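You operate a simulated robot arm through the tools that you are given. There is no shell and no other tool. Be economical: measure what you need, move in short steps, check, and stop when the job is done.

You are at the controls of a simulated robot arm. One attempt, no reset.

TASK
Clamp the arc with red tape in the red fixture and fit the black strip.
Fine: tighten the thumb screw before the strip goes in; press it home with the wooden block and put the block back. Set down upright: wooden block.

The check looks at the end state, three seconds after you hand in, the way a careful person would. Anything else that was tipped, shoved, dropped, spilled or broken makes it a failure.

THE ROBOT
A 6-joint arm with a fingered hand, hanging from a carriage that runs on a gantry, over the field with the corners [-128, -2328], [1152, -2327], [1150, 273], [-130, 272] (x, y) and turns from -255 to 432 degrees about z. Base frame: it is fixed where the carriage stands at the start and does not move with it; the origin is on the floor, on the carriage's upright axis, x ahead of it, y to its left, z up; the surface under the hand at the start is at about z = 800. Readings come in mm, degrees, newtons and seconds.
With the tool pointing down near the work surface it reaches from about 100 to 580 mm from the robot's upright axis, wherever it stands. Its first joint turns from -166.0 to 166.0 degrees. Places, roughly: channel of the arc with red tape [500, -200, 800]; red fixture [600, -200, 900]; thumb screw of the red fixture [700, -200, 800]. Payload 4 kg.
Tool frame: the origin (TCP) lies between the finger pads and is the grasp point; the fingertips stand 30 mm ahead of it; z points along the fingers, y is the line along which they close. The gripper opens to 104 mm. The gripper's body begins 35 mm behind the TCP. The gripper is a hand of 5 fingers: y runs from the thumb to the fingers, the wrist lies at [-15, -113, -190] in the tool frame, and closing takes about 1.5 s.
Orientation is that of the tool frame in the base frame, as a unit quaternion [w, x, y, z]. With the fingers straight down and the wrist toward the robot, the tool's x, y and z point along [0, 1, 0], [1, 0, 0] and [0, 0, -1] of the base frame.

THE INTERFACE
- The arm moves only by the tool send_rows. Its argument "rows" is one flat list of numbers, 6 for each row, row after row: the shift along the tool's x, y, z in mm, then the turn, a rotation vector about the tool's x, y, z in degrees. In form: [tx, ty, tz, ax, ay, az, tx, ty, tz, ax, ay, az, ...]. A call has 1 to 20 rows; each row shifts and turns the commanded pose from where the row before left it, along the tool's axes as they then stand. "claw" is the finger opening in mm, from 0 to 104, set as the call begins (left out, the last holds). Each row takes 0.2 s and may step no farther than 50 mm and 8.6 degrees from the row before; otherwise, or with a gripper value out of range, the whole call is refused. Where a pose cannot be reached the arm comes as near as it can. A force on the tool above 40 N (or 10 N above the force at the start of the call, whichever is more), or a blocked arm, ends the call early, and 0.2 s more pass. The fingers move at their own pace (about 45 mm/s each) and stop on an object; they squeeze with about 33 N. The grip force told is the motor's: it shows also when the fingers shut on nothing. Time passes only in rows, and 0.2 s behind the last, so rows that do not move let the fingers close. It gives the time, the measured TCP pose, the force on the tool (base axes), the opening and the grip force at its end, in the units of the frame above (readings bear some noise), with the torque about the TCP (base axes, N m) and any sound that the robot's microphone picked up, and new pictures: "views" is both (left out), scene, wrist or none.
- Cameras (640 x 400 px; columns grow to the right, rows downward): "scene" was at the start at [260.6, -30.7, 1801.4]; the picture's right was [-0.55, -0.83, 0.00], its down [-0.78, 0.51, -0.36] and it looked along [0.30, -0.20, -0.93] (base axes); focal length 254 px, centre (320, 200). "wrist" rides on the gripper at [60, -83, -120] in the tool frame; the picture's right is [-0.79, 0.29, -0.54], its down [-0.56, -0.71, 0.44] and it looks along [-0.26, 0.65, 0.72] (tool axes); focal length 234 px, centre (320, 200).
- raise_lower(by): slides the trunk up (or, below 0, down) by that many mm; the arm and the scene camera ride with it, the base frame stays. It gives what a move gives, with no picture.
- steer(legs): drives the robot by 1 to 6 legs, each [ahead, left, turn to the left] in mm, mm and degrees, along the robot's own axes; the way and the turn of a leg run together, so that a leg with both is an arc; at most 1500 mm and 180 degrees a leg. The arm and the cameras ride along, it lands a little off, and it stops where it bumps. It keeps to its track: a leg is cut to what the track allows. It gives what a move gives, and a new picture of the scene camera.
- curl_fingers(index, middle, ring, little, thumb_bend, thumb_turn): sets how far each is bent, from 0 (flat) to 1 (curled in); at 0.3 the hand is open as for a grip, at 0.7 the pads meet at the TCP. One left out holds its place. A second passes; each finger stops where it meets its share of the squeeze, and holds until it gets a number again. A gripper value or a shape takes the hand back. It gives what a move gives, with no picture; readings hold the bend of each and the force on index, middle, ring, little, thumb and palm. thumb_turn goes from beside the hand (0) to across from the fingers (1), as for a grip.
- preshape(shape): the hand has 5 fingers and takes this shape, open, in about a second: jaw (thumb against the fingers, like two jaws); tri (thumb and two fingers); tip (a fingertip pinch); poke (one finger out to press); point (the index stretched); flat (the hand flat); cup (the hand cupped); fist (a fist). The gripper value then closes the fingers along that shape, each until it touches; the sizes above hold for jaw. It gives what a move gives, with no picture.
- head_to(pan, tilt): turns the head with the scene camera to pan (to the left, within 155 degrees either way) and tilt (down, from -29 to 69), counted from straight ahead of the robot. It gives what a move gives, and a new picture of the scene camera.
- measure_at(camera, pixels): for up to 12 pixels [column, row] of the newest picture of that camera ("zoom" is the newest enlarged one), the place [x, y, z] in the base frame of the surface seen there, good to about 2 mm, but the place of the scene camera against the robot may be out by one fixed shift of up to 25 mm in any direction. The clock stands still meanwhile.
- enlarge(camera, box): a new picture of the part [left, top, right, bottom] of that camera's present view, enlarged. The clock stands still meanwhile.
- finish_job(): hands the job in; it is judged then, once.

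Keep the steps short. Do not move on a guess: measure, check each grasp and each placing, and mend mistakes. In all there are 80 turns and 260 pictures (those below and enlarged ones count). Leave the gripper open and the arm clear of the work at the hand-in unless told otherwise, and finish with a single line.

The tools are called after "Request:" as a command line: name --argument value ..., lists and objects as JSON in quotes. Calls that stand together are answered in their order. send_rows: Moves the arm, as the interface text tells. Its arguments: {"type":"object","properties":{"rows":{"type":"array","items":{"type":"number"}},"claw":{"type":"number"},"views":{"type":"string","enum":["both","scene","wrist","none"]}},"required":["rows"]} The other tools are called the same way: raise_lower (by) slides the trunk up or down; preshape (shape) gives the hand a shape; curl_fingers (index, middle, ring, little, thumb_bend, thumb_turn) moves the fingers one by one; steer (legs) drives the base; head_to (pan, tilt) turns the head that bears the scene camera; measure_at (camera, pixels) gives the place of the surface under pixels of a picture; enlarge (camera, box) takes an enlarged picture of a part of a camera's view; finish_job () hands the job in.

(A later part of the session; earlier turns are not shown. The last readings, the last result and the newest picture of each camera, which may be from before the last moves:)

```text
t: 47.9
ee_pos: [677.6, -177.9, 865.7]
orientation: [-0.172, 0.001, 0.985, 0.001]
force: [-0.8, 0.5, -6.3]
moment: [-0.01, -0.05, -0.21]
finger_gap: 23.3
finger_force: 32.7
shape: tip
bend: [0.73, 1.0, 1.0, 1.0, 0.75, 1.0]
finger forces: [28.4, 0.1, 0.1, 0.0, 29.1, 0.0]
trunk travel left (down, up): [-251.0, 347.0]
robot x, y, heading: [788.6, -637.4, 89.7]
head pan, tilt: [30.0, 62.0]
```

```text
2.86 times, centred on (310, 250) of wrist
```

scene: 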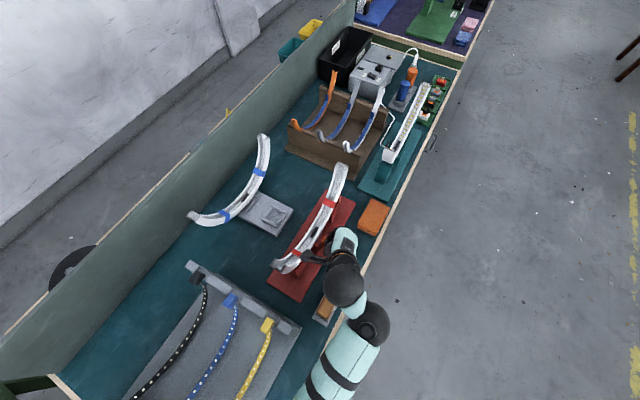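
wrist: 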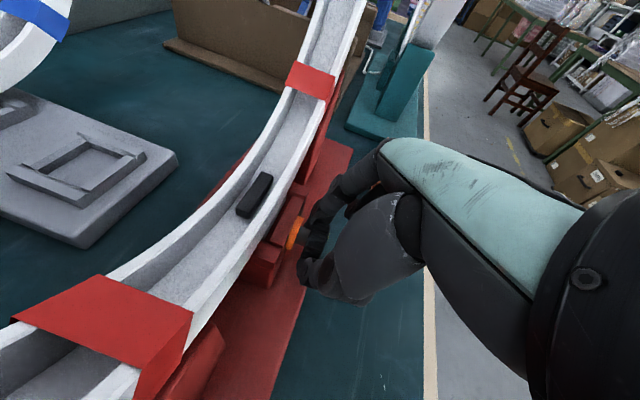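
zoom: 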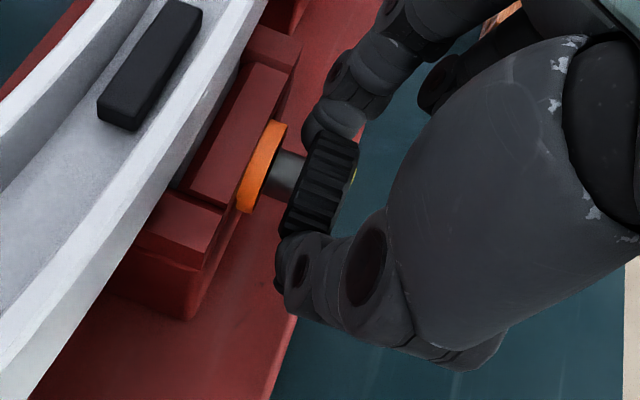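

Grip is now good (gap 23, balanced). I turn 40° clockwise seen from the knob's outer side (about base -x), circling about the knob axis.

Request:
send_rows --rows '[0, 2.4, 0, 7.52, 0, 2.74, 0, 2.4, 0, 7.52, 0, 2.74, 0, 2.4, 0, 7.52, 0, 2.74, 0, 2.4, 0, 7.52, 0, 2.74, 0, 2.4, 0, 7.52, 0, 2.74]'

Request:
enlarge --camera "wrist" --box '[250, 180, 370, 320]'

```text
t: 48.4
ee_pos: [670.5, -167.9, 836.8]
orientation: [-0.172, 0.013, 0.981, -0.083]
force: [9.9, -35.2, 29.8]
moment: [-0.24, 0.18, 0.13]
finger_gap: 26.7
finger_force: 32.8
shape: tip
bend: [0.75, 1.0, 1.0, 1.0, 0.82, 1.0]
finger forces: [0.1, 0.0, 0.0, 0.0, 73.7, 0.1]
out of reach, approached as far as the arm can: row 1, 2
trunk travel left (down, up): [-251.0, 347.0]
robot x, y, heading: [788.3, -639.4, 89.7]
head pan, tilt: [30.0, 62.0]
stopped in row 2: the force on the tool passed its limit at 78 N (the readings are from after the stop); the commanded pose is now the measured one
```

scene: 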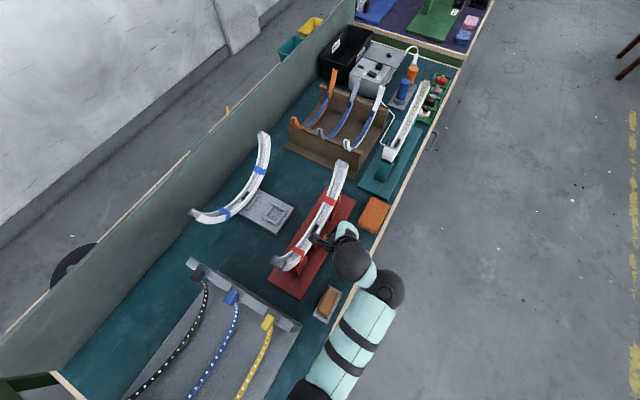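
wrist: 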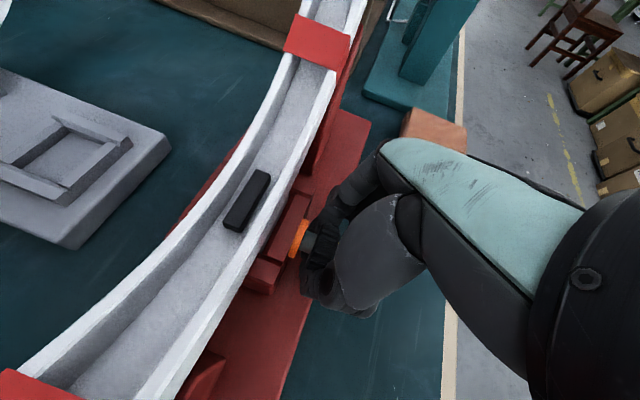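

```text
2.86 times, centred on (310, 250) of wrist
```

zoom: 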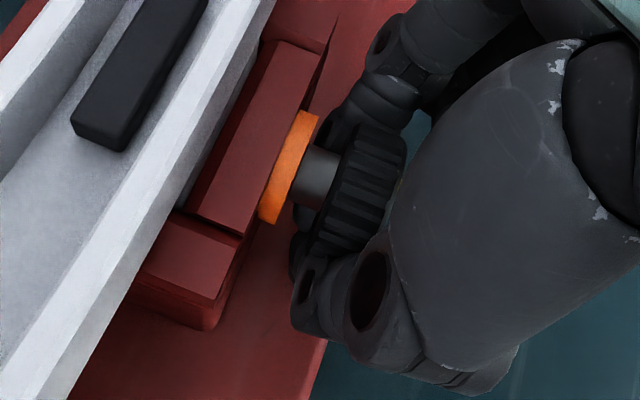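

The arm folded at its limit because the trunk is too low (radius small, high relative to shoulder). I open the hand first, and check whether anything moved.

Request:
send_rows --rows '[0, 0, 0, 0, 0, 0, 0, 0, 0, 0, 0, 0, 0, 0, 0, 0, 0, 0, 0, 0, 0, 0, 0, 0, 0, 0, 0, 0, 0, 0]' --claw 104 --views "none"

Request:
raise_lower --by 110

Request:
send_rows --rows '[0, 0, 0, 0, 0, 0]'

Request:
enlarge --camera "wrist" --box '[170, 170, 370, 370]'

```text
t: 49.6
ee_pos: [669.7, -155.7, 841.9]
orientation: [-0.173, 0.015, 0.982, -0.078]
force: [6.1, -8.4, 51.9]
moment: [0.08, 0.5, 0.06]
finger_gap: 55.4
finger_force: 0.0
shape: tip
bend: [0.71, 0.98, 0.99, 0.99, 0.3, 0.97]
finger forces: [57.4, 0.0, 0.0, 0.0, 0.0, 0.1]
trunk travel left (down, up): [-251.0, 347.0]
robot x, y, heading: [786.8, -641.5, 89.7]
head pan, tilt: [30.0, 62.0]
```

```text
t: 51.0
ee_pos: [668.3, -160.9, 946.8]
orientation: [-0.173, 0.016, 0.981, -0.083]
force: [-0.2, -0.1, -0.3]
moment: [0.03, 0.02, 0.02]
finger_gap: 103.6
finger_force: 0.1
shape: tip
bend: [0.31, 0.98, 0.99, 0.99, 0.3, 0.97]
finger forces: [0.1, 0.0, 0.0, 0.1, 0.1, 0.0]
trunk travel left (down, up): [-361.0, 237.0]
robot x, y, heading: [785.1, -641.8, 89.4]
head pan, tilt: [30.0, 62.0]
```

```text
t: 51.4
ee_pos: [669.7, -159.4, 947.1]
orientation: [-0.173, 0.016, 0.981, -0.083]
force: [-0.3, 0.5, -0.9]
moment: [0.03, 0.03, 0.0]
finger_gap: 103.5
finger_force: 0.0
shape: tip
bend: [0.31, 0.98, 0.99, 0.99, 0.3, 0.97]
finger forces: [0.1, 0.0, 0.0, 0.1, 0.1, 0.1]
trunk travel left (down, up): [-361.0, 237.0]
robot x, y, heading: [787.6, -642.2, 89.3]
head pan, tilt: [30.0, 62.0]
```

scene: 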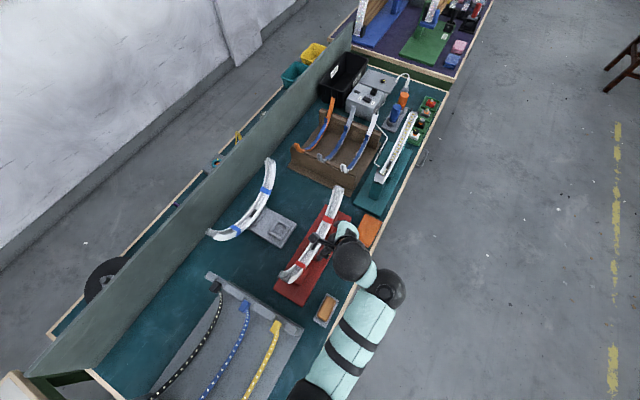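
wrist: 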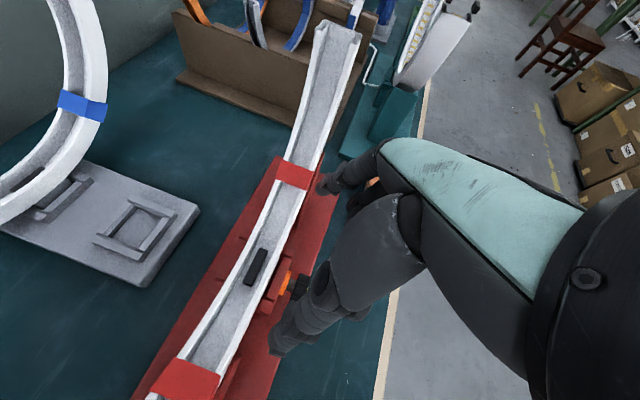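

```text
2.00 times, centred on (270, 270) of wrist
```

zoom: 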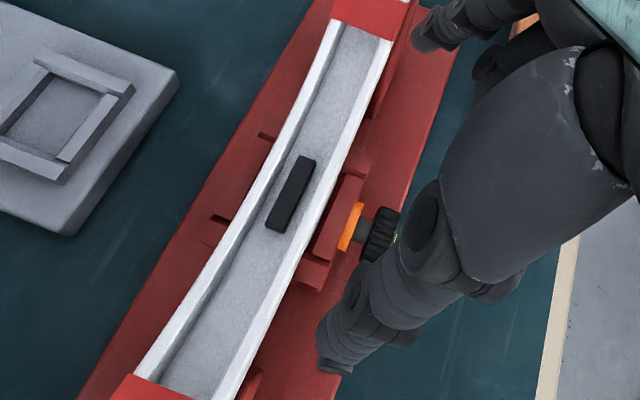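

Fixture looks undisturbed. At this trunk height the wrist is mid-range. I restore the 20° orientation and move above the knob (≈(678,-177.5,926)), testing arm mobility.

Request:
send_rows --rows '[0, 0, 0, -4.5, 0, -1.7, 0, 0, 0, -4.5, 0, -1.7, -7, -9, 8, 0, 0, 0, -7, -9, 8, 0, 0, 0, 0, 0, 0, 0, 0, 0]' --views "wrist"

Request:
enlarge --camera "wrist" --box '[190, 170, 370, 350]'

```text
t: 52.6
ee_pos: [676.3, -177.7, 927.6]
orientation: [-0.173, -0.001, 0.985, 0.001]
force: [0.5, 0.5, -0.5]
moment: [0.01, 0.02, 0.02]
finger_gap: 103.8
finger_force: 0.0
shape: tip
bend: [0.31, 0.98, 0.99, 0.99, 0.3, 0.97]
finger forces: [0.0, 0.0, 0.0, 0.1, 0.0, 0.0]
trunk travel left (down, up): [-361.0, 237.0]
robot x, y, heading: [789.6, -641.5, 89.6]
head pan, tilt: [30.0, 62.0]
```

wrist: 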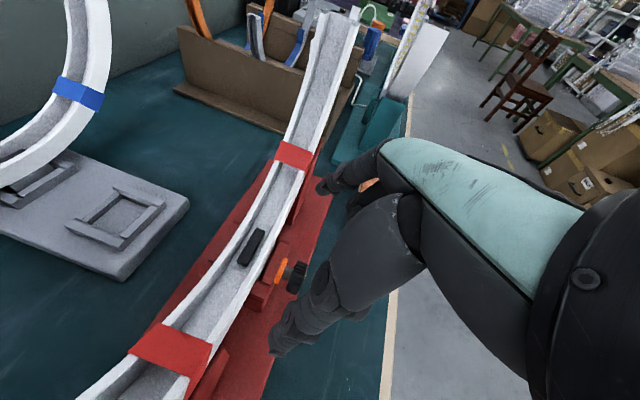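

```text
2.22 times, centred on (280, 260) of wrist
```

zoom: 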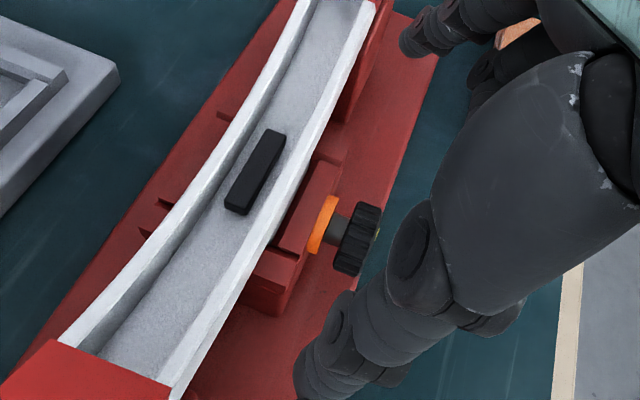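

It obeys now. I measure the knob again and rehearse the 48° stroke here in free air.

Request:
measure_at --camera "zoom" --pixels '[[365, 220], [352, 250], [340, 270], [375, 235], [345, 235], [258, 170], [330, 215], [300, 270]]'

Request:
send_rows --rows '[0, 2.4, 0, 7.52, 0, 2.74, 0, 2.4, 0, 7.52, 0, 2.74, 0, 2.4, 0, 7.52, 0, 2.74, 0, 2.4, 0, 7.52, 0, 2.74, 0, 2.4, 0, 7.52, 0, 2.74, 0, 2.4, 0, 7.52, 0, 2.74]' --views "none"

```text
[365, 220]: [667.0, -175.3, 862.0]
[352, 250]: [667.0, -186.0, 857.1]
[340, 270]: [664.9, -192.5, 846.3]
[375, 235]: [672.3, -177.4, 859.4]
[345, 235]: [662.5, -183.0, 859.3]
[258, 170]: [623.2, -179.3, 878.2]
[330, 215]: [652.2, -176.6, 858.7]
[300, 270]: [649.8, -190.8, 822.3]
```

```text
t: 54.0
ee_pos: [665.5, -140.0, 881.5]
orientation: [-0.158, 0.07, 0.9, -0.4]
force: [-0.3, -0.7, -0.1]
moment: [0.0, 0.02, 0.02]
finger_gap: 103.9
finger_force: 0.1
shape: tip
bend: [0.31, 0.98, 0.99, 0.99, 0.3, 0.97]
finger forces: [0.0, 0.0, 0.0, 0.1, 0.1, 0.0]
out of reach, approached as far as the arm can: row 2, 3, 4
trunk travel left (down, up): [-361.0, 237.0]
robot x, y, heading: [785.5, -641.6, 89.7]
head pan, tilt: [30.0, 62.0]
```

The stroke bends the wrist too far at this trunk height (it sagged to z 881 but free of contact). I undo the rotation, raise the trunk by 220, then lower with the arm so the forearm hangs steeper.

Request:
send_rows --rows '[0, -2.4, 0, -7.52, 0, -2.74, 0, -2.4, 0, -7.52, 0, -2.74, 0, -2.4, 0, -7.52, 0, -2.74, 0, -2.4, 0, -7.52, 0, -2.74, 0, -2.4, 0, -7.52, 0, -2.74, 0, -2.4, 0, -7.52, 0, -2.74]' --views "none"

Request:
raise_lower --by 60

```text
t: 55.4
ee_pos: [665.3, -151.2, 887.9]
orientation: [-0.173, 0.0, 0.985, 0.001]
force: [-0.3, -0.2, 0.4]
moment: [-0.04, 0.0, 0.01]
finger_gap: 103.6
finger_force: 0.0
shape: tip
bend: [0.31, 0.98, 0.99, 0.99, 0.3, 0.97]
finger forces: [0.0, 0.0, 0.1, 0.0, 0.1, 0.1]
trunk travel left (down, up): [-361.0, 237.0]
robot x, y, heading: [788.1, -637.6, 89.8]
head pan, tilt: [30.0, 62.0]
```

```text
t: 56.4
ee_pos: [664.9, -152.1, 947.2]
orientation: [-0.173, -0.001, 0.985, 0.0]
force: [0.1, 0.2, -0.1]
moment: [0.0, 0.0, -0.01]
finger_gap: 103.7
finger_force: 0.0
shape: tip
bend: [0.31, 0.98, 0.99, 0.99, 0.3, 0.97]
finger forces: [0.0, 0.1, 0.1, 0.0, 0.0, 0.0]
trunk travel left (down, up): [-421.0, 177.0]
robot x, y, heading: [788.8, -639.6, 89.5]
head pan, tilt: [30.0, 62.0]
```

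Request:
raise_lower --by 110

Request:
send_rows --rows '[-13, -6.5, 27, 0, 0, 0, -13, -6.5, 27, 0, 0, 0, -13, -6.5, 27, 0, 0, 0, -13, -6.5, 27, 0, 0, 0, 0, 0, 0, 0, 0, 0]' --views "none"

Request:
send_rows --rows '[0, 2.4, 0, 7.52, 0, 2.74, 0, 2.4, 0, 7.52, 0, 2.74, 0, 2.4, 0, 7.52, 0, 2.74, 0, 2.4, 0, 7.52, 0, 2.74, 0, 2.4, 0, 7.52, 0, 2.74, 0, 2.4, 0, 7.52, 0, 2.74, 0, 0, 0, 0, 0, 0]' --views "none"

```text
t: 57.8
ee_pos: [665.0, -152.2, 1058.1]
orientation: [-0.173, -0.002, 0.985, 0.0]
force: [-0.1, 0.0, -0.7]
moment: [0.01, -0.01, -0.01]
finger_gap: 103.7
finger_force: 0.0
shape: tip
bend: [0.31, 0.98, 0.99, 0.99, 0.3, 0.97]
finger forces: [0.1, 0.1, 0.0, 0.1, 0.0, 0.0]
trunk travel left (down, up): [-531.0, 67.0]
robot x, y, heading: [789.7, -639.0, 89.7]
head pan, tilt: [30.0, 62.0]
```

```text
t: 59.0
ee_pos: [677.0, -178.1, 938.6]
orientation: [-0.174, -0.002, 0.985, 0.0]
force: [-0.4, 0.7, -0.3]
moment: [-0.04, -0.02, 0.0]
finger_gap: 103.7
finger_force: 0.1
shape: tip
bend: [0.31, 0.98, 0.99, 0.99, 0.3, 0.97]
finger forces: [0.0, 0.0, 0.0, 0.0, 0.0, 0.1]
trunk travel left (down, up): [-531.0, 67.0]
robot x, y, heading: [788.4, -640.8, 89.4]
head pan, tilt: [30.0, 62.0]
```

```text
t: 60.6
ee_pos: [677.2, -160.4, 936.9]
orientation: [-0.158, 0.069, 0.901, -0.399]
force: [0.6, 0.9, 1.3]
moment: [-0.02, -0.05, 0.05]
finger_gap: 103.9
finger_force: 0.1
shape: tip
bend: [0.3, 0.98, 0.99, 0.99, 0.3, 0.97]
finger forces: [0.0, 0.0, 0.1, 0.0, 0.0, 0.0]
trunk travel left (down, up): [-531.0, 67.0]
robot x, y, heading: [787.9, -636.8, 89.7]
head pan, tilt: [30.0, 62.0]
```

The full stroke works here. I undo it, then descend to the grip pose (z≈866) and close.

Request:
send_rows --rows '[0, -2.4, 0, -7.52, 0, -2.74, 0, -2.4, 0, -7.52, 0, -2.74, 0, -2.4, 0, -7.52, 0, -2.74, 0, -2.4, 0, -7.52, 0, -2.74, 0, -2.4, 0, -7.52, 0, -2.74, 0, -2.4, 0, -7.52, 0, -2.74, 0, 0, 0, 0, 0, 0, -12.3, 0, 33.8, 0, 0, 0, -11.6, 0, 32, 0, 0, 0, 0, 0, 0, 0, 0, 0]' --views "wrist"

```text
t: 62.8
ee_pos: [677.6, -176.3, 871.2]
orientation: [-0.174, -0.001, 0.985, 0.001]
force: [0.2, 0.1, 0.6]
moment: [0.0, 0.05, -0.01]
finger_gap: 104.1
finger_force: 0.0
shape: tip
bend: [0.3, 0.98, 0.99, 0.99, 0.3, 0.97]
finger forces: [0.0, 0.0, 0.1, 0.0, 0.1, 0.0]
trunk travel left (down, up): [-531.0, 67.0]
robot x, y, heading: [788.2, -642.2, 89.5]
head pan, tilt: [30.0, 62.0]
```

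wrist: 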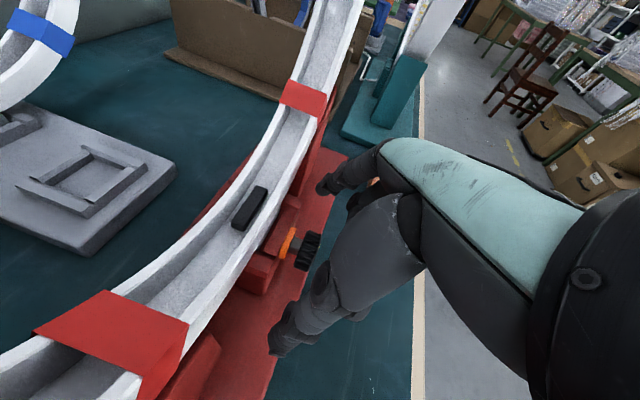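

I lower 4 mm more and grip the knob.

Request:
send_rows --rows '[-1, -1, 4, 0, 0, 0, 0, 0, 0, 0, 0, 0]' --views "none"

Request:
send_rows --rows '[0, 0, 0, 0, 0, 0, 0, 0, 0, 0, 0, 0, 0, 0, 0, 0, 0, 0, 0, 0, 0, 0, 0, 0, 0, 0, 0, 0, 0, 0, 0, 0, 0, 0, 0, 0, 0, 0, 0, 0, 0, 0]' --claw 12 --views "wrist"

Request:
enlarge --camera "wrist" --box '[250, 180, 370, 320]'

```text
t: 63.4
ee_pos: [677.0, -177.6, 867.1]
orientation: [-0.173, -0.001, 0.985, 0.0]
force: [0.0, 0.4, 0.6]
moment: [-0.04, 0.02, -0.01]
finger_gap: 103.7
finger_force: 0.1
shape: tip
bend: [0.3, 0.98, 0.99, 0.99, 0.3, 0.97]
finger forces: [0.1, 0.1, 0.0, 0.0, 0.1, 0.0]
trunk travel left (down, up): [-531.0, 67.0]
robot x, y, heading: [786.8, -638.8, 89.6]
head pan, tilt: [30.0, 62.0]
```

```text
t: 65.0
ee_pos: [676.9, -178.3, 864.6]
orientation: [-0.174, -0.001, 0.985, -0.001]
force: [-0.5, 0.5, -6.5]
moment: [0.01, -0.02, -0.26]
finger_gap: 23.0
finger_force: 33.0
shape: tip
bend: [0.73, 1.0, 1.0, 1.0, 0.75, 1.0]
finger forces: [28.8, 0.1, 0.1, 0.0, 28.7, 0.0]
trunk travel left (down, up): [-531.0, 67.0]
robot x, y, heading: [787.4, -639.8, 89.6]
head pan, tilt: [30.0, 62.0]
```

wrist: 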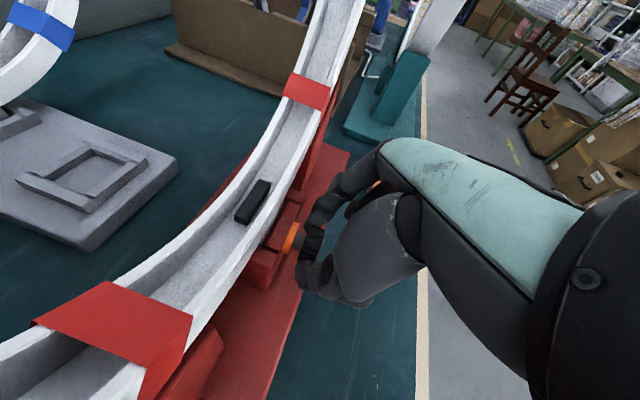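

```text
2.86 times, centred on (310, 250) of wrist
```

zoom: 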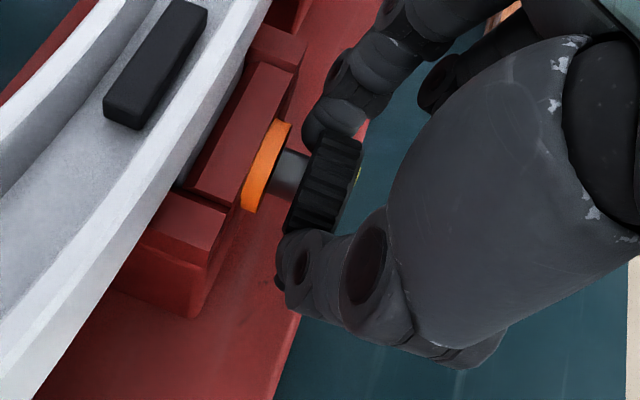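

Good grip. I turn in 6° steps, 9 rows (54°) clockwise; the force limit guards it.

Request:
send_rows --rows '[0, 1.78, 0, 5.64, 0, 2.05, 0, 1.78, 0, 5.64, 0, 2.05, 0, 1.78, 0, 5.64, 0, 2.05, 0, 1.78, 0, 5.64, 0, 2.05, 0, 1.78, 0, 5.64, 0, 2.05, 0, 1.78, 0, 5.64, 0, 2.05, 0, 1.78, 0, 5.64, 0, 2.05, 0, 1.78, 0, 5.64, 0, 2.05, 0, 1.78, 0, 5.64, 0, 2.05]' --views "wrist"

Request:
enlarge --camera "wrist" --box '[250, 180, 370, 320]'

```text
t: 67.0
ee_pos: [707.8, -215.7, 918.1]
orientation: [-0.154, 0.079, 0.877, -0.448]
force: [-0.2, 0.3, -0.1]
moment: [0.0, 0.0, -0.01]
finger_gap: 18.6
finger_force: 33.1
shape: tip
bend: [0.74, 1.0, 1.0, 1.0, 0.85, 1.0]
finger forces: [0.1, 0.0, 0.0, 0.0, 0.0, 0.0]
out of reach, approached as far as the arm can: row 6, 7, 8, 9
trunk travel left (down, up): [-531.0, 67.0]
robot x, y, heading: [788.7, -639.8, 89.2]
head pan, tilt: [30.0, 62.0]
```

wrist: 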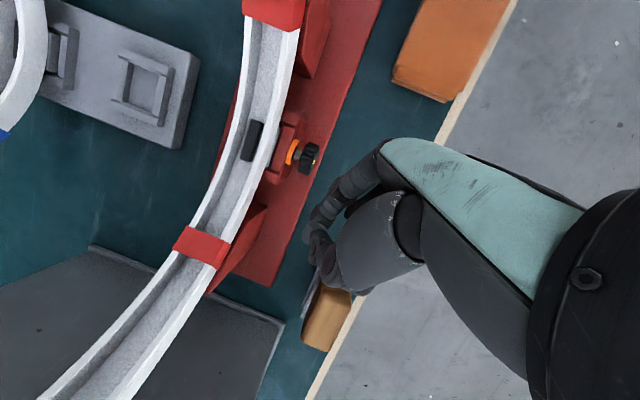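

```text
2.86 times, centred on (310, 250) of wrist
```

zoom: 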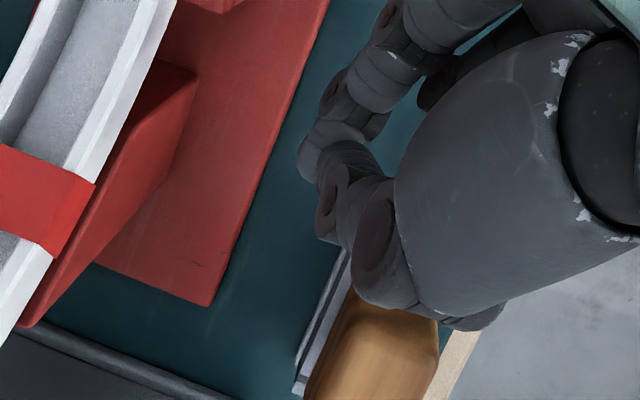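

The arm ran out of reach after row 5 and the fingers slid off the knob; no contact elsewhere. Geometry matching the rehearsal needs the trunk 66 mm lower. First I check the knob and the surroundings.

Request:
enlarge --camera "wrist" --box '[230, 100, 350, 200]'

Request:
measure_at --camera "zoom" --pixels '[[115, 220], [400, 220], [430, 290], [425, 245], [335, 205], [330, 300], [240, 50], [250, 370]]'

Request:
measure_at --camera "wrist" --pixels '[[335, 310], [325, 335], [345, 310], [308, 305], [350, 345]]'

```text
4.00 times, centred on (290, 150) of wrist
```

zoom: 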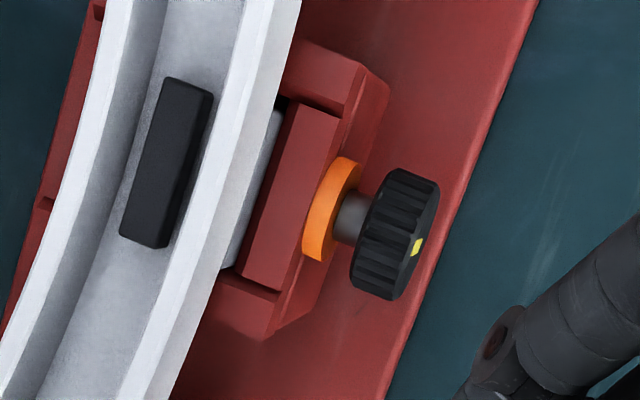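

```text
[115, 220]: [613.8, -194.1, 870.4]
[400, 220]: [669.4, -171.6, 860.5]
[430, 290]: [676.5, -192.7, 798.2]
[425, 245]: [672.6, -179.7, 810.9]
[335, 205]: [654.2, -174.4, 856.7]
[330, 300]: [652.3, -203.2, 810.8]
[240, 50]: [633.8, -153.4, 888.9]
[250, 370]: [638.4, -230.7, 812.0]
```

```text
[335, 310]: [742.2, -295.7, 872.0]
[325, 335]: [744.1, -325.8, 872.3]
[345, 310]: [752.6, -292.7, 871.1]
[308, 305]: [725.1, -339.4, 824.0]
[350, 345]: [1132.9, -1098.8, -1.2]
```

The knob's yellow mark has moved, so the stroke turned it; the jaw isn't on the foot yet. I rotate the hand back, go above the knob with open fingers, then use the trunk down to the rehearsed geometry.

Request:
send_rows --rows '[0, 0, -15, -5.64, 0, -2.05, 0, 0, -10, -5.64, 0, -2.05, 0, 0, 0, -5.64, 0, -2.05, 0, 0, 0, -5.64, 0, -2.05, 0, 0, 0, -5.64, 0, -2.05, 0, 0, 0, -5.64, 0, -2.05, 0, 0, 0, -5.64, 0, -2.05, 0, 0, 0, -5.64, 0, -2.05, 0, 0, 0, -5.64, 0, -2.05, 0, 0, 0, 0, 0, 0]' --claw 104 --views "none"

```text
t: 69.2
ee_pos: [714.1, -197.3, 932.3]
orientation: [-0.173, 0.0, 0.985, 0.001]
force: [0.4, 0.1, 0.9]
moment: [0.01, 0.0, -0.07]
finger_gap: 104.0
finger_force: 0.0
shape: tip
bend: [0.31, 0.98, 0.99, 0.99, 0.3, 0.97]
finger forces: [0.0, 0.0, 0.0, 0.0, 0.0, 0.1]
trunk travel left (down, up): [-531.0, 67.0]
robot x, y, heading: [786.8, -642.1, 89.5]
head pan, tilt: [30.0, 62.0]
```

Request:
send_rows --rows '[17.8, 10, 5.3, 0, 0, 0, 17.8, 10, 5.3, 0, 0, 0, 0, 0, 0, 0, 0, 0]' --views "none"

Request:
raise_lower --by -66

Request:
send_rows --rows '[0, -1.78, 0, -5.64, 0, -2.05, 0, -1.78, 0, -5.64, 0, -2.05, 0, 0, 0, 0, 0, 0]' --views "wrist"

```text
t: 70.0
ee_pos: [677.7, -177.5, 934.8]
orientation: [-0.173, 0.0, 0.985, 0.0]
force: [-0.3, 0.6, 0.0]
moment: [-0.01, -0.01, 0.02]
finger_gap: 103.9
finger_force: 0.1
shape: tip
bend: [0.31, 0.98, 0.99, 0.99, 0.3, 0.97]
finger forces: [0.0, 0.1, 0.0, 0.0, 0.0, 0.0]
trunk travel left (down, up): [-531.0, 67.0]
robot x, y, heading: [784.5, -636.8, 89.9]
head pan, tilt: [30.0, 62.0]
```

```text
t: 71.1
ee_pos: [677.0, -177.7, 869.0]
orientation: [-0.174, -0.001, 0.985, 0.001]
force: [0.8, -0.1, -0.2]
moment: [-0.03, -0.01, -0.02]
finger_gap: 103.6
finger_force: 0.0
shape: tip
bend: [0.31, 0.98, 0.99, 0.99, 0.3, 0.97]
finger forces: [0.0, 0.0, 0.0, 0.1, 0.0, 0.0]
trunk travel left (down, up): [-465.0, 133.0]
robot x, y, heading: [787.6, -639.7, 89.5]
head pan, tilt: [30.0, 62.0]
```

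```text
t: 71.9
ee_pos: [676.3, -180.0, 869.2]
orientation: [-0.173, -0.019, 0.979, 0.104]
force: [-0.4, -0.1, 0.3]
moment: [0.0, -0.01, 0.0]
finger_gap: 103.6
finger_force: 0.1
shape: tip
bend: [0.31, 0.98, 0.99, 0.99, 0.3, 0.97]
finger forces: [0.0, 0.0, 0.1, 0.0, 0.1, 0.0]
trunk travel left (down, up): [-465.0, 133.0]
robot x, y, heading: [786.4, -637.3, 89.3]
head pan, tilt: [30.0, 62.0]
```

wrist: 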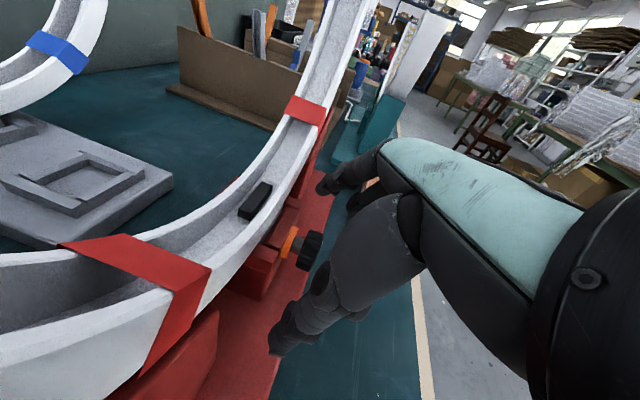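

Now at -12°. I go 3 mm deeper, close, and stroke 60° in one go.

Request:
send_rows --rows '[0, 0, 3, 0, 0, 0, 0, 0, 0, 0, 0, 0, 0, 0, 0, 0, 0, 0, 0, 0, 0, 0, 0, 0, 0, 0, 0, 0, 0, 0, 0, 0, 0, 0, 0, 0, 0, 0, 0, 0, 0, 0, 0, 0, 0, 0, 0, 0]' --claw 12 --views "none"

Request:
send_rows --rows '[0, 1.78, 0, 5.64, 0, 2.05, 0, 1.78, 0, 5.64, 0, 2.05, 0, 1.78, 0, 5.64, 0, 2.05, 0, 1.78, 0, 5.64, 0, 2.05, 0, 1.78, 0, 5.64, 0, 2.05, 0, 1.78, 0, 5.64, 0, 2.05, 0, 1.78, 0, 5.64, 0, 2.05, 0, 1.78, 0, 5.64, 0, 2.05, 0, 1.78, 0, 5.64, 0, 2.05]' --views "wrist"

Request:
enlarge --camera "wrist" --box '[240, 160, 370, 320]'

```text
t: 73.7
ee_pos: [675.3, -180.4, 866.0]
orientation: [-0.174, -0.019, 0.979, 0.102]
force: [-1.9, 1.3, -6.5]
moment: [0.05, 0.0, -0.25]
finger_gap: 22.5
finger_force: 32.9
shape: tip
bend: [0.73, 1.0, 1.0, 1.0, 0.74, 1.0]
finger forces: [28.7, 0.1, 0.0, 0.0, 29.2, 0.1]
trunk travel left (down, up): [-465.0, 133.0]
robot x, y, heading: [787.1, -635.2, 89.8]
head pan, tilt: [30.0, 62.0]
```

```text
t: 75.7
ee_pos: [674.8, -165.7, 861.8]
orientation: [-0.163, 0.062, 0.919, -0.353]
force: [-5.3, -2.1, -7.3]
moment: [0.06, -0.1, -0.2]
finger_gap: 22.6
finger_force: 33.1
shape: tip
bend: [0.73, 1.0, 1.0, 1.0, 0.74, 1.0]
finger forces: [29.6, 0.0, 0.0, 0.0, 26.7, 0.0]
trunk travel left (down, up): [-465.0, 133.0]
robot x, y, heading: [787.2, -639.9, 89.6]
head pan, tilt: [30.0, 62.0]
```

wrist: 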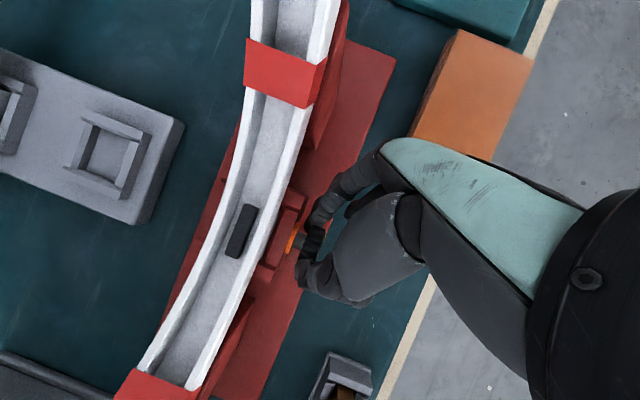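

```text
2.50 times, centred on (305, 240) of wrist
```

zoom: 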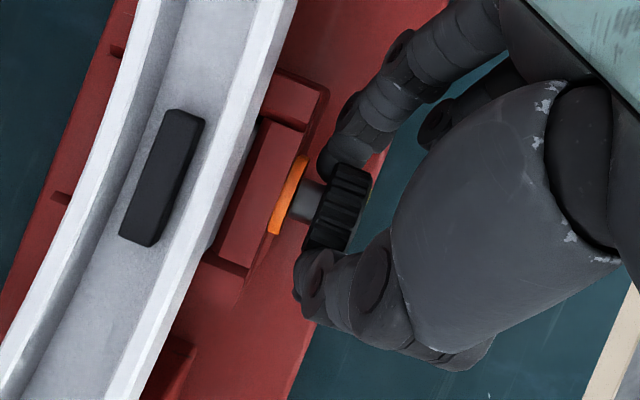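

The stroke turned the knob a full 54° and the grip held. Now ratchet: open, rotate back, re-grip, stroke again – one cycle.

Request:
send_rows --rows '[0, 0, 0, 0, 0, 0, 0, 0, 0, 0, 0, 0, 0, 0, 0, 0, 0, 0, 0, 0, 0, 0, 0, 0, 0, 0, 0, 0, 0, 0, 0, -1.78, 0, -5.64, 0, -2.05, 0, -1.78, 0, -5.64, 0, -2.05, 0, -1.78, 0, -5.64, 0, -2.05, 0, -1.78, 0, -5.64, 0, -2.05, 0, -1.78, 0, -5.64, 0, -2.05, 0, -1.78, 0, -5.64, 0, -2.05, 0, -1.78, 0, -5.64, 0, -2.05, 0, -1.78, 0, -5.64, 0, -2.05, 0, -1.78, 0, -5.64, 0, -2.05]' --claw 104 --views "wrist"

Request:
enlarge --camera "wrist" --box '[230, 180, 350, 300]'

Request:
send_rows --rows '[0, 0, 0, 0, 0, 0, 0, 0, 0, 0, 0, 0, 0, 0, 0, 0, 0, 0, 0, 0, 0, 0, 0, 0, 0, 0, 0, 0, 0, 0, 0, 0, 0, 0, 0, 0, 0, 0, 0, 0, 0, 0, 0, 1.78, 0, 5.64, 0, 2.05, 0, 1.78, 0, 5.64, 0, 2.05, 0, 1.78, 0, 5.64, 0, 2.05, 0, 1.78, 0, 5.64, 0, 2.05, 0, 1.78, 0, 5.64, 0, 2.05, 0, 1.78, 0, 5.64, 0, 2.05, 0, 1.78, 0, 5.64, 0, 2.05, 0, 1.78, 0, 5.64, 0, 2.05, 0, 1.78, 0, 5.64, 0, 2.05]' --claw 12 --views "wrist"

Request:
enlarge --camera "wrist" --box '[240, 160, 370, 320]'

```text
t: 78.7
ee_pos: [675.0, -179.7, 867.3]
orientation: [-0.173, -0.019, 0.979, 0.104]
force: [-0.7, -0.2, 0.6]
moment: [-0.03, -0.03, 0.03]
finger_gap: 103.8
finger_force: 0.0
shape: tip
bend: [0.31, 0.98, 0.99, 0.99, 0.3, 0.97]
finger forces: [0.1, 0.0, 0.1, 0.0, 0.0, 0.1]
trunk travel left (down, up): [-465.0, 133.0]
robot x, y, heading: [788.4, -636.8, 89.7]
head pan, tilt: [30.0, 62.0]
```

wrist: 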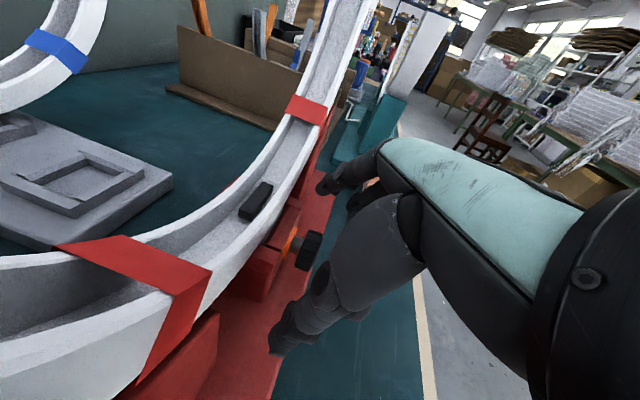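

```text
3.33 times, centred on (290, 240) of wrist
```

zoom: 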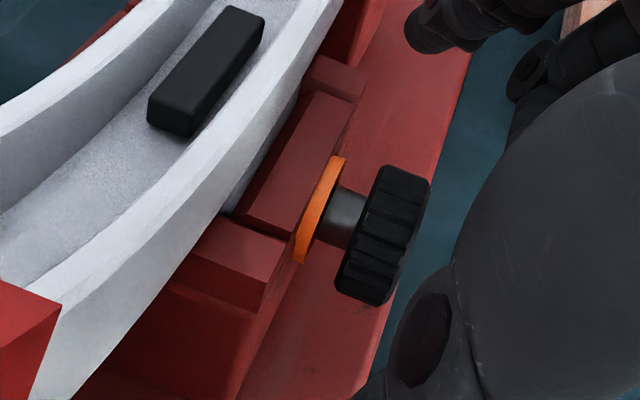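

```text
t: 82.1
ee_pos: [675.0, -166.8, 864.3]
orientation: [-0.162, 0.061, 0.919, -0.355]
force: [-5.0, -4.0, -10.4]
moment: [0.1, -0.14, -0.2]
finger_gap: 22.9
finger_force: 32.9
shape: tip
bend: [0.73, 1.0, 1.0, 1.0, 0.75, 1.0]
finger forces: [29.8, 0.1, 0.1, 0.1, 27.1, 0.1]
trunk travel left (down, up): [-465.0, 133.0]
robot x, y, heading: [785.9, -643.0, 89.5]
head pan, tilt: [30.0, 62.0]
```

wrist: 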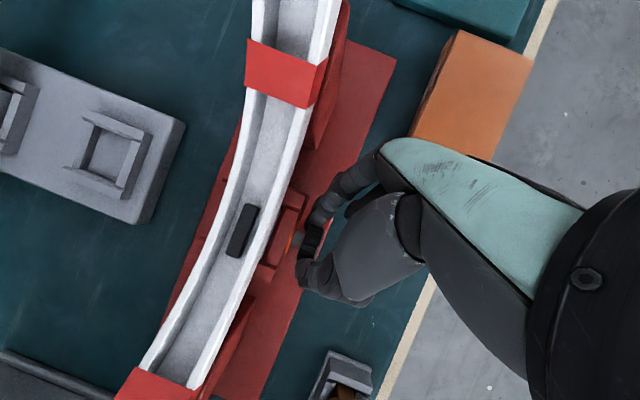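

```text
2.50 times, centred on (305, 240) of wrist
```

zoom: 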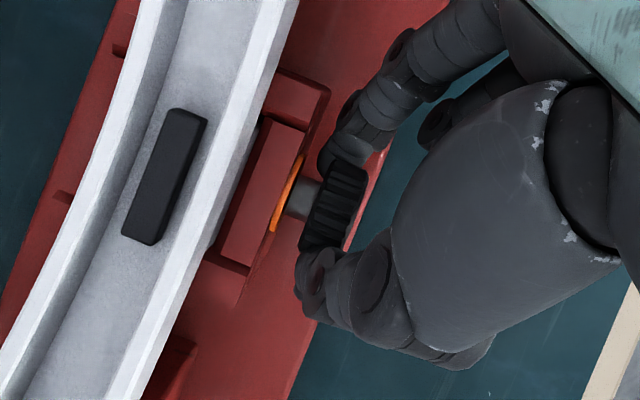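

It works: the orange collar is visibly getting covered as the screw goes in. Another cycle.

Request:
send_rows --rows '[0, 0, 0, 0, 0, 0, 0, 0, 0, 0, 0, 0, 0, 0, 0, 0, 0, 0, 0, 0, 0, 0, 0, 0, 0, 0, 0, 0, 0, 0, 0, -1.78, 0, -5.64, 0, -2.05, 0, -1.78, 0, -5.64, 0, -2.05, 0, -1.78, 0, -5.64, 0, -2.05, 0, -1.78, 0, -5.64, 0, -2.05, 0, -1.78, 0, -5.64, 0, -2.05, 0, -1.78, 0, -5.64, 0, -2.05, 0, -1.78, 0, -5.64, 0, -2.05, 0, -1.78, 0, -5.64, 0, -2.05, 0, -1.78, 0, -5.64, 0, -2.05]' --claw 104 --views "none"

Request:
send_rows --rows '[0, 0, 0, 0, 0, 0, 0, 0, 0, 0, 0, 0, 0, 0, 0, 0, 0, 0, 0, 0, 0, 0, 0, 0, 0, 0, 0, 0, 0, 0, 0, 0, 0, 0, 0, 0, 0, 0, 0, 0, 0, 0, 0, 1.78, 0, 5.64, 0, 2.05, 0, 1.78, 0, 5.64, 0, 2.05, 0, 1.78, 0, 5.64, 0, 2.05, 0, 1.78, 0, 5.64, 0, 2.05, 0, 1.78, 0, 5.64, 0, 2.05, 0, 1.78, 0, 5.64, 0, 2.05, 0, 1.78, 0, 5.64, 0, 2.05, 0, 1.78, 0, 5.64, 0, 2.05, 0, 1.78, 0, 5.64, 0, 2.05]' --claw 12 --views "none"

Request:
enlarge --camera "wrist" --box '[240, 160, 370, 320]'

Request:
send_rows --rows '[0, 0, 0, 0, 0, 0, 0, 0, 0, 0, 0, 0, 0, 0, 0, 0, 0, 0, 0, 0, 0, 0, 0, 0, 0, 0, 0, 0, 0, 0, 0, -1.78, 0, -5.64, 0, -2.05, 0, -1.78, 0, -5.64, 0, -2.05, 0, -1.78, 0, -5.64, 0, -2.05, 0, -1.78, 0, -5.64, 0, -2.05, 0, -1.78, 0, -5.64, 0, -2.05, 0, -1.78, 0, -5.64, 0, -2.05, 0, -1.78, 0, -5.64, 0, -2.05, 0, -1.78, 0, -5.64, 0, -2.05, 0, -1.78, 0, -5.64, 0, -2.05]' --claw 104 --views "none"

Request:
enlarge --camera "wrist" --box '[230, 180, 350, 300]'

```text
t: 85.1
ee_pos: [676.6, -179.8, 869.2]
orientation: [-0.173, -0.02, 0.979, 0.104]
force: [0.0, 0.4, 0.5]
moment: [0.02, 0.01, 0.05]
finger_gap: 103.5
finger_force: 0.1
shape: tip
bend: [0.31, 0.98, 0.99, 0.99, 0.3, 0.97]
finger forces: [0.0, 0.1, 0.0, 0.0, 0.1, 0.1]
trunk travel left (down, up): [-465.0, 133.0]
robot x, y, heading: [786.9, -642.2, 89.7]
head pan, tilt: [30.0, 62.0]
```

```text
t: 88.5
ee_pos: [675.9, -164.5, 866.1]
orientation: [-0.162, 0.062, 0.919, -0.353]
force: [-3.4, -1.8, -8.2]
moment: [0.13, -0.16, -0.21]
finger_gap: 23.1
finger_force: 33.1
shape: tip
bend: [0.73, 1.0, 1.0, 1.0, 0.75, 1.0]
finger forces: [29.9, 0.0, 0.0, 0.1, 26.0, 0.1]
trunk travel left (down, up): [-465.0, 133.0]
robot x, y, heading: [789.3, -638.4, 89.5]
head pan, tilt: [30.0, 62.0]
```

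```text
2.50 times, centred on (305, 240) of wrist
```

zoom: 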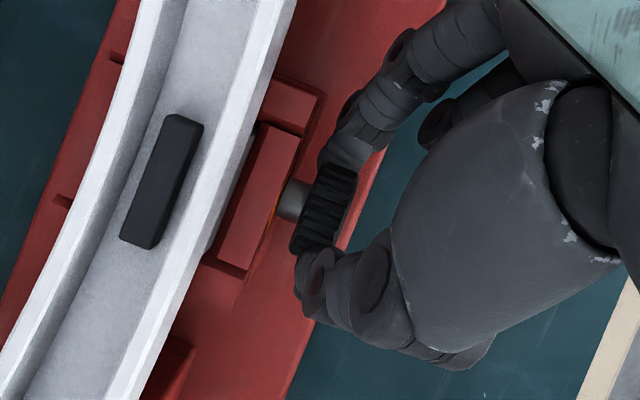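

```text
t: 91.5
ee_pos: [676.5, -178.9, 871.8]
orientation: [-0.173, -0.018, 0.979, 0.106]
force: [-1.0, 0.7, 1.2]
moment: [-0.01, -0.03, 0.03]
finger_gap: 103.5
finger_force: 0.1
shape: tip
bend: [0.31, 0.98, 0.99, 0.99, 0.3, 0.97]
finger forces: [0.0, 0.1, 0.0, 0.0, 0.0, 0.0]
trunk travel left (down, up): [-465.0, 133.0]
robot x, y, heading: [786.6, -640.9, 89.8]
head pan, tilt: [30.0, 62.0]
```

```text
3.33 times, centred on (290, 240) of wrist
```

zoom: 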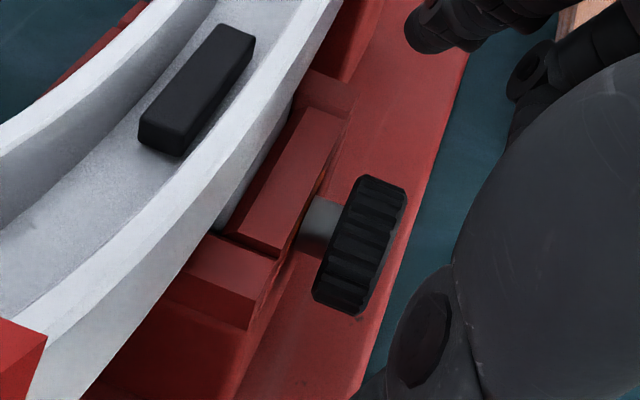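

The orange collar is hidden now. I do one more stroke with a 4 mm depth correction, to see whether it resists (tight).

Request:
measure_at --camera "zoom" --pixels '[[355, 230], [380, 190], [345, 280], [290, 160], [230, 215], [190, 85]]'

Request:
send_rows --rows '[0, 0, 4, 0, 0, 0, 0, 0, 0, 0, 0, 0, 0, 0, 0, 0, 0, 0, 0, 0, 0, 0, 0, 0, 0, 0, 0, 0, 0, 0, 0, 0, 0, 0, 0, 0, 0, 0, 0, 0, 0, 0, 0, 1.78, 0, 5.64, 0, 2.05, 0, 1.78, 0, 5.64, 0, 2.05, 0, 1.78, 0, 5.64, 0, 2.05, 0, 1.78, 0, 5.64, 0, 2.05, 0, 1.78, 0, 5.64, 0, 2.05, 0, 1.78, 0, 5.64, 0, 2.05, 0, 1.78, 0, 5.64, 0, 2.05, 0, 1.78, 0, 5.64, 0, 2.05, 0, 1.78, 0, 5.64, 0, 2.05]' --claw 12 --views "none"

Request:
enlarge --camera "wrist" --box '[240, 160, 370, 320]'

```text
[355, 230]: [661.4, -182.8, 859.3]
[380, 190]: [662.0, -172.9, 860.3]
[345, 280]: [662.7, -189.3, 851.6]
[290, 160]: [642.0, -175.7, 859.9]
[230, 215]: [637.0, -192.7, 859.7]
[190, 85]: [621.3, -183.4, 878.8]
```

```text
t: 94.9
ee_pos: [674.3, -153.4, 867.5]
orientation: [-0.164, 0.063, 0.921, -0.348]
force: [-1.9, 26.2, -4.3]
moment: [0.6, 0.0, -0.31]
finger_gap: 15.8
finger_force: 33.3
shape: tip
bend: [0.74, 1.0, 1.0, 1.0, 0.85, 1.0]
finger forces: [41.3, 0.0, 0.1, 0.1, 0.0, 0.0]
trunk travel left (down, up): [-465.0, 133.0]
robot x, y, heading: [789.6, -641.4, 89.8]
head pan, tilt: [30.0, 62.0]
```

```text
2.50 times, centred on (305, 240) of wrist
```

zoom: 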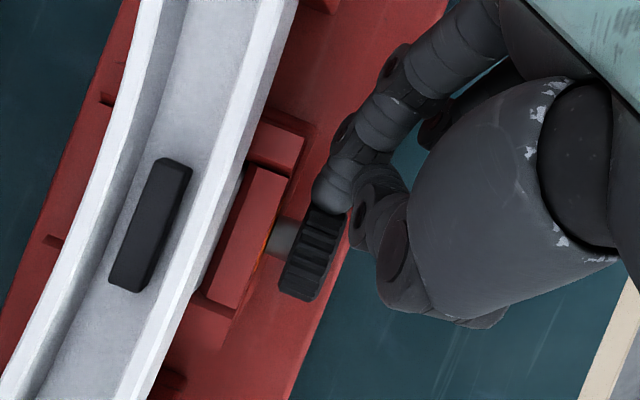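

This time the knob resisted and the fingers slipped: it's tight. I open, back off upward, and inspect.

Request:
send_rows --rows '[0, -6, 0, 0, 0, 0, 0, 0, 0, 0, 0, 0, 0, 0, 0, 0, 0, 0, 0, 0, 0, 0, 0, 0, 0, 0, 0, 0, 0, 0]' --claw 104 --views "none"

Request:
raise_lower --by 100

Request:
send_rows --rows '[0, -2, 0, -5.64, 0, -2.05, 0, -2, 0, -5.64, 0, -2.05, 0, -2, 0, -5.64, 0, -2.05, 0, -2, 0, -5.64, 0, -2.05]'

Request:
enlarge --camera "wrist" --box '[190, 120, 350, 280]'

```text
t: 96.1
ee_pos: [676.1, -162.3, 871.3]
orientation: [-0.164, 0.063, 0.921, -0.347]
force: [-1.6, 0.0, 5.3]
moment: [0.2, 0.2, 0.07]
finger_gap: 101.7
finger_force: 0.1
shape: tip
bend: [0.32, 0.98, 0.99, 0.99, 0.3, 0.97]
finger forces: [4.7, 0.0, 0.0, 0.0, 0.0, 0.0]
trunk travel left (down, up): [-465.0, 133.0]
robot x, y, heading: [786.8, -641.5, 89.5]
head pan, tilt: [30.0, 62.0]
stopped in row 5: the force on the tool passed its limit at 42 N (the readings are from after the stop); the commanded pose is now the measured one
```

```text
t: 97.4
ee_pos: [675.9, -160.9, 972.0]
orientation: [-0.163, 0.063, 0.921, -0.348]
force: [0.1, 0.3, -0.2]
moment: [0.01, 0.01, 0.02]
finger_gap: 103.7
finger_force: 0.1
shape: tip
bend: [0.31, 0.98, 0.99, 0.99, 0.3, 0.97]
finger forces: [0.1, 0.0, 0.1, 0.0, 0.0, 0.0]
trunk travel left (down, up): [-565.0, 33.0]
robot x, y, heading: [788.2, -637.8, 89.3]
head pan, tilt: [30.0, 62.0]
```

```text
t: 98.4
ee_pos: [675.6, -168.2, 976.0]
orientation: [-0.172, 0.029, 0.974, -0.146]
force: [0.5, 0.2, 0.3]
moment: [-0.03, -0.01, 0.03]
finger_gap: 103.7
finger_force: 0.1
shape: tip
bend: [0.31, 0.98, 0.99, 0.99, 0.3, 0.97]
finger forces: [0.1, 0.1, 0.1, 0.0, 0.0, 0.1]
trunk travel left (down, up): [-565.0, 33.0]
robot x, y, heading: [787.0, -640.8, 89.7]
head pan, tilt: [30.0, 62.0]
```

scene: 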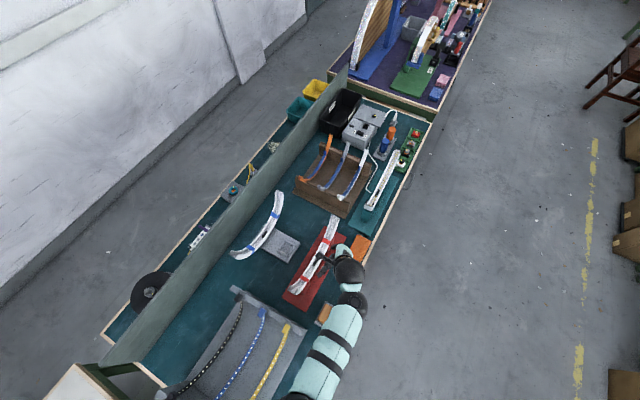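
wrist: 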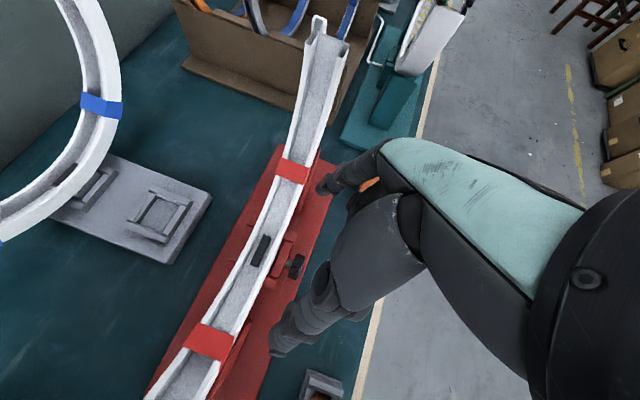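

```text
2.50 times, centred on (270, 200) of wrist
```

zoom: 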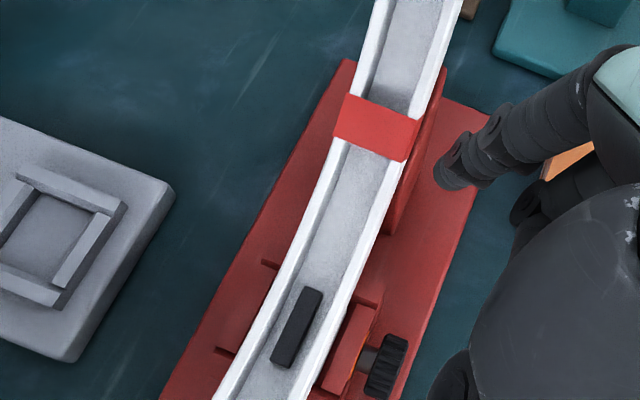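

Everything looks right and the jaw sits against the foot. To be sure it's tight and not just a poor grip (knob has moved ~5 mm inward), I re-grip once, shifted inward, and try a short stroke.

Request:
send_rows --rows '[0, 0, 0, -5.64, 0, -2.05, 0, 0, 0, -5.64, 0, -2.05, 0, 0, 0, -5.64, 0, -2.05, 0, 0, 0, -5.64, 0, -2.05, 0, 0, 0, -5.26, 0, -1.9, 0.9, -13.8, 8.1, 0, 0, 0, 0, 0, 0, 0, 0, 0]' --views "none"

Request:
raise_lower --by -100

Request:
send_rows --rows '[0, 0, 0, 0, 0, 0, 0, 0, 0, 0, 0, 0, 0, 0, 0, 0, 0, 0, 0, 0, 0, 0, 0, 0, 0, 0, 0, 0, 0, 0, 0, 0, 0, 0, 0, 0, 0, 0, 0, 0, 0, 0]' --claw 12 --views "none"

Request:
enlarge --camera "wrist" --box '[240, 180, 360, 310]'

```text
t: 100.0
ee_pos: [673.7, -180.3, 965.6]
orientation: [-0.172, -0.017, 0.979, 0.106]
force: [0.8, -0.2, -0.3]
moment: [0.01, -0.01, -0.01]
finger_gap: 103.6
finger_force: 0.1
shape: tip
bend: [0.31, 0.98, 0.99, 0.99, 0.3, 0.97]
finger forces: [0.0, 0.0, 0.0, 0.0, 0.1, 0.0]
trunk travel left (down, up): [-565.0, 33.0]
robot x, y, heading: [784.3, -637.6, 89.8]
head pan, tilt: [30.0, 62.0]
```

```text
t: 101.3
ee_pos: [673.0, -179.3, 864.8]
orientation: [-0.173, -0.018, 0.979, 0.105]
force: [-0.3, 0.4, 0.4]
moment: [-0.01, -0.02, -0.03]
finger_gap: 103.7
finger_force: 0.1
shape: tip
bend: [0.31, 0.98, 0.99, 0.99, 0.3, 0.97]
finger forces: [0.0, 0.0, 0.0, 0.0, 0.1, 0.1]
trunk travel left (down, up): [-465.0, 133.0]
robot x, y, heading: [784.0, -637.8, 89.7]
head pan, tilt: [30.0, 62.0]
```

```text
t: 102.9
ee_pos: [673.3, -180.8, 864.7]
orientation: [-0.172, -0.016, 0.98, 0.103]
force: [-1.3, 1.5, -6.7]
moment: [0.0, 0.0, -0.19]
finger_gap: 22.3
finger_force: 32.6
shape: tip
bend: [0.73, 1.0, 1.0, 1.0, 0.74, 1.0]
finger forces: [28.3, 0.0, 0.1, 0.0, 29.3, 0.0]
trunk travel left (down, up): [-465.0, 133.0]
robot x, y, heading: [786.9, -638.0, 89.2]
head pan, tilt: [30.0, 62.0]
```

```text
3.08 times, centred on (300, 245) of wrist
```

zoom: 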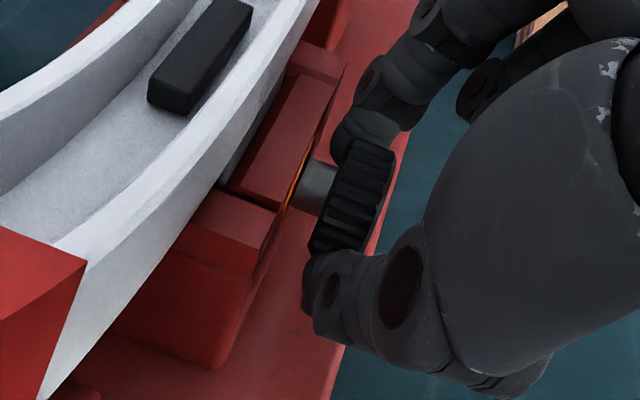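

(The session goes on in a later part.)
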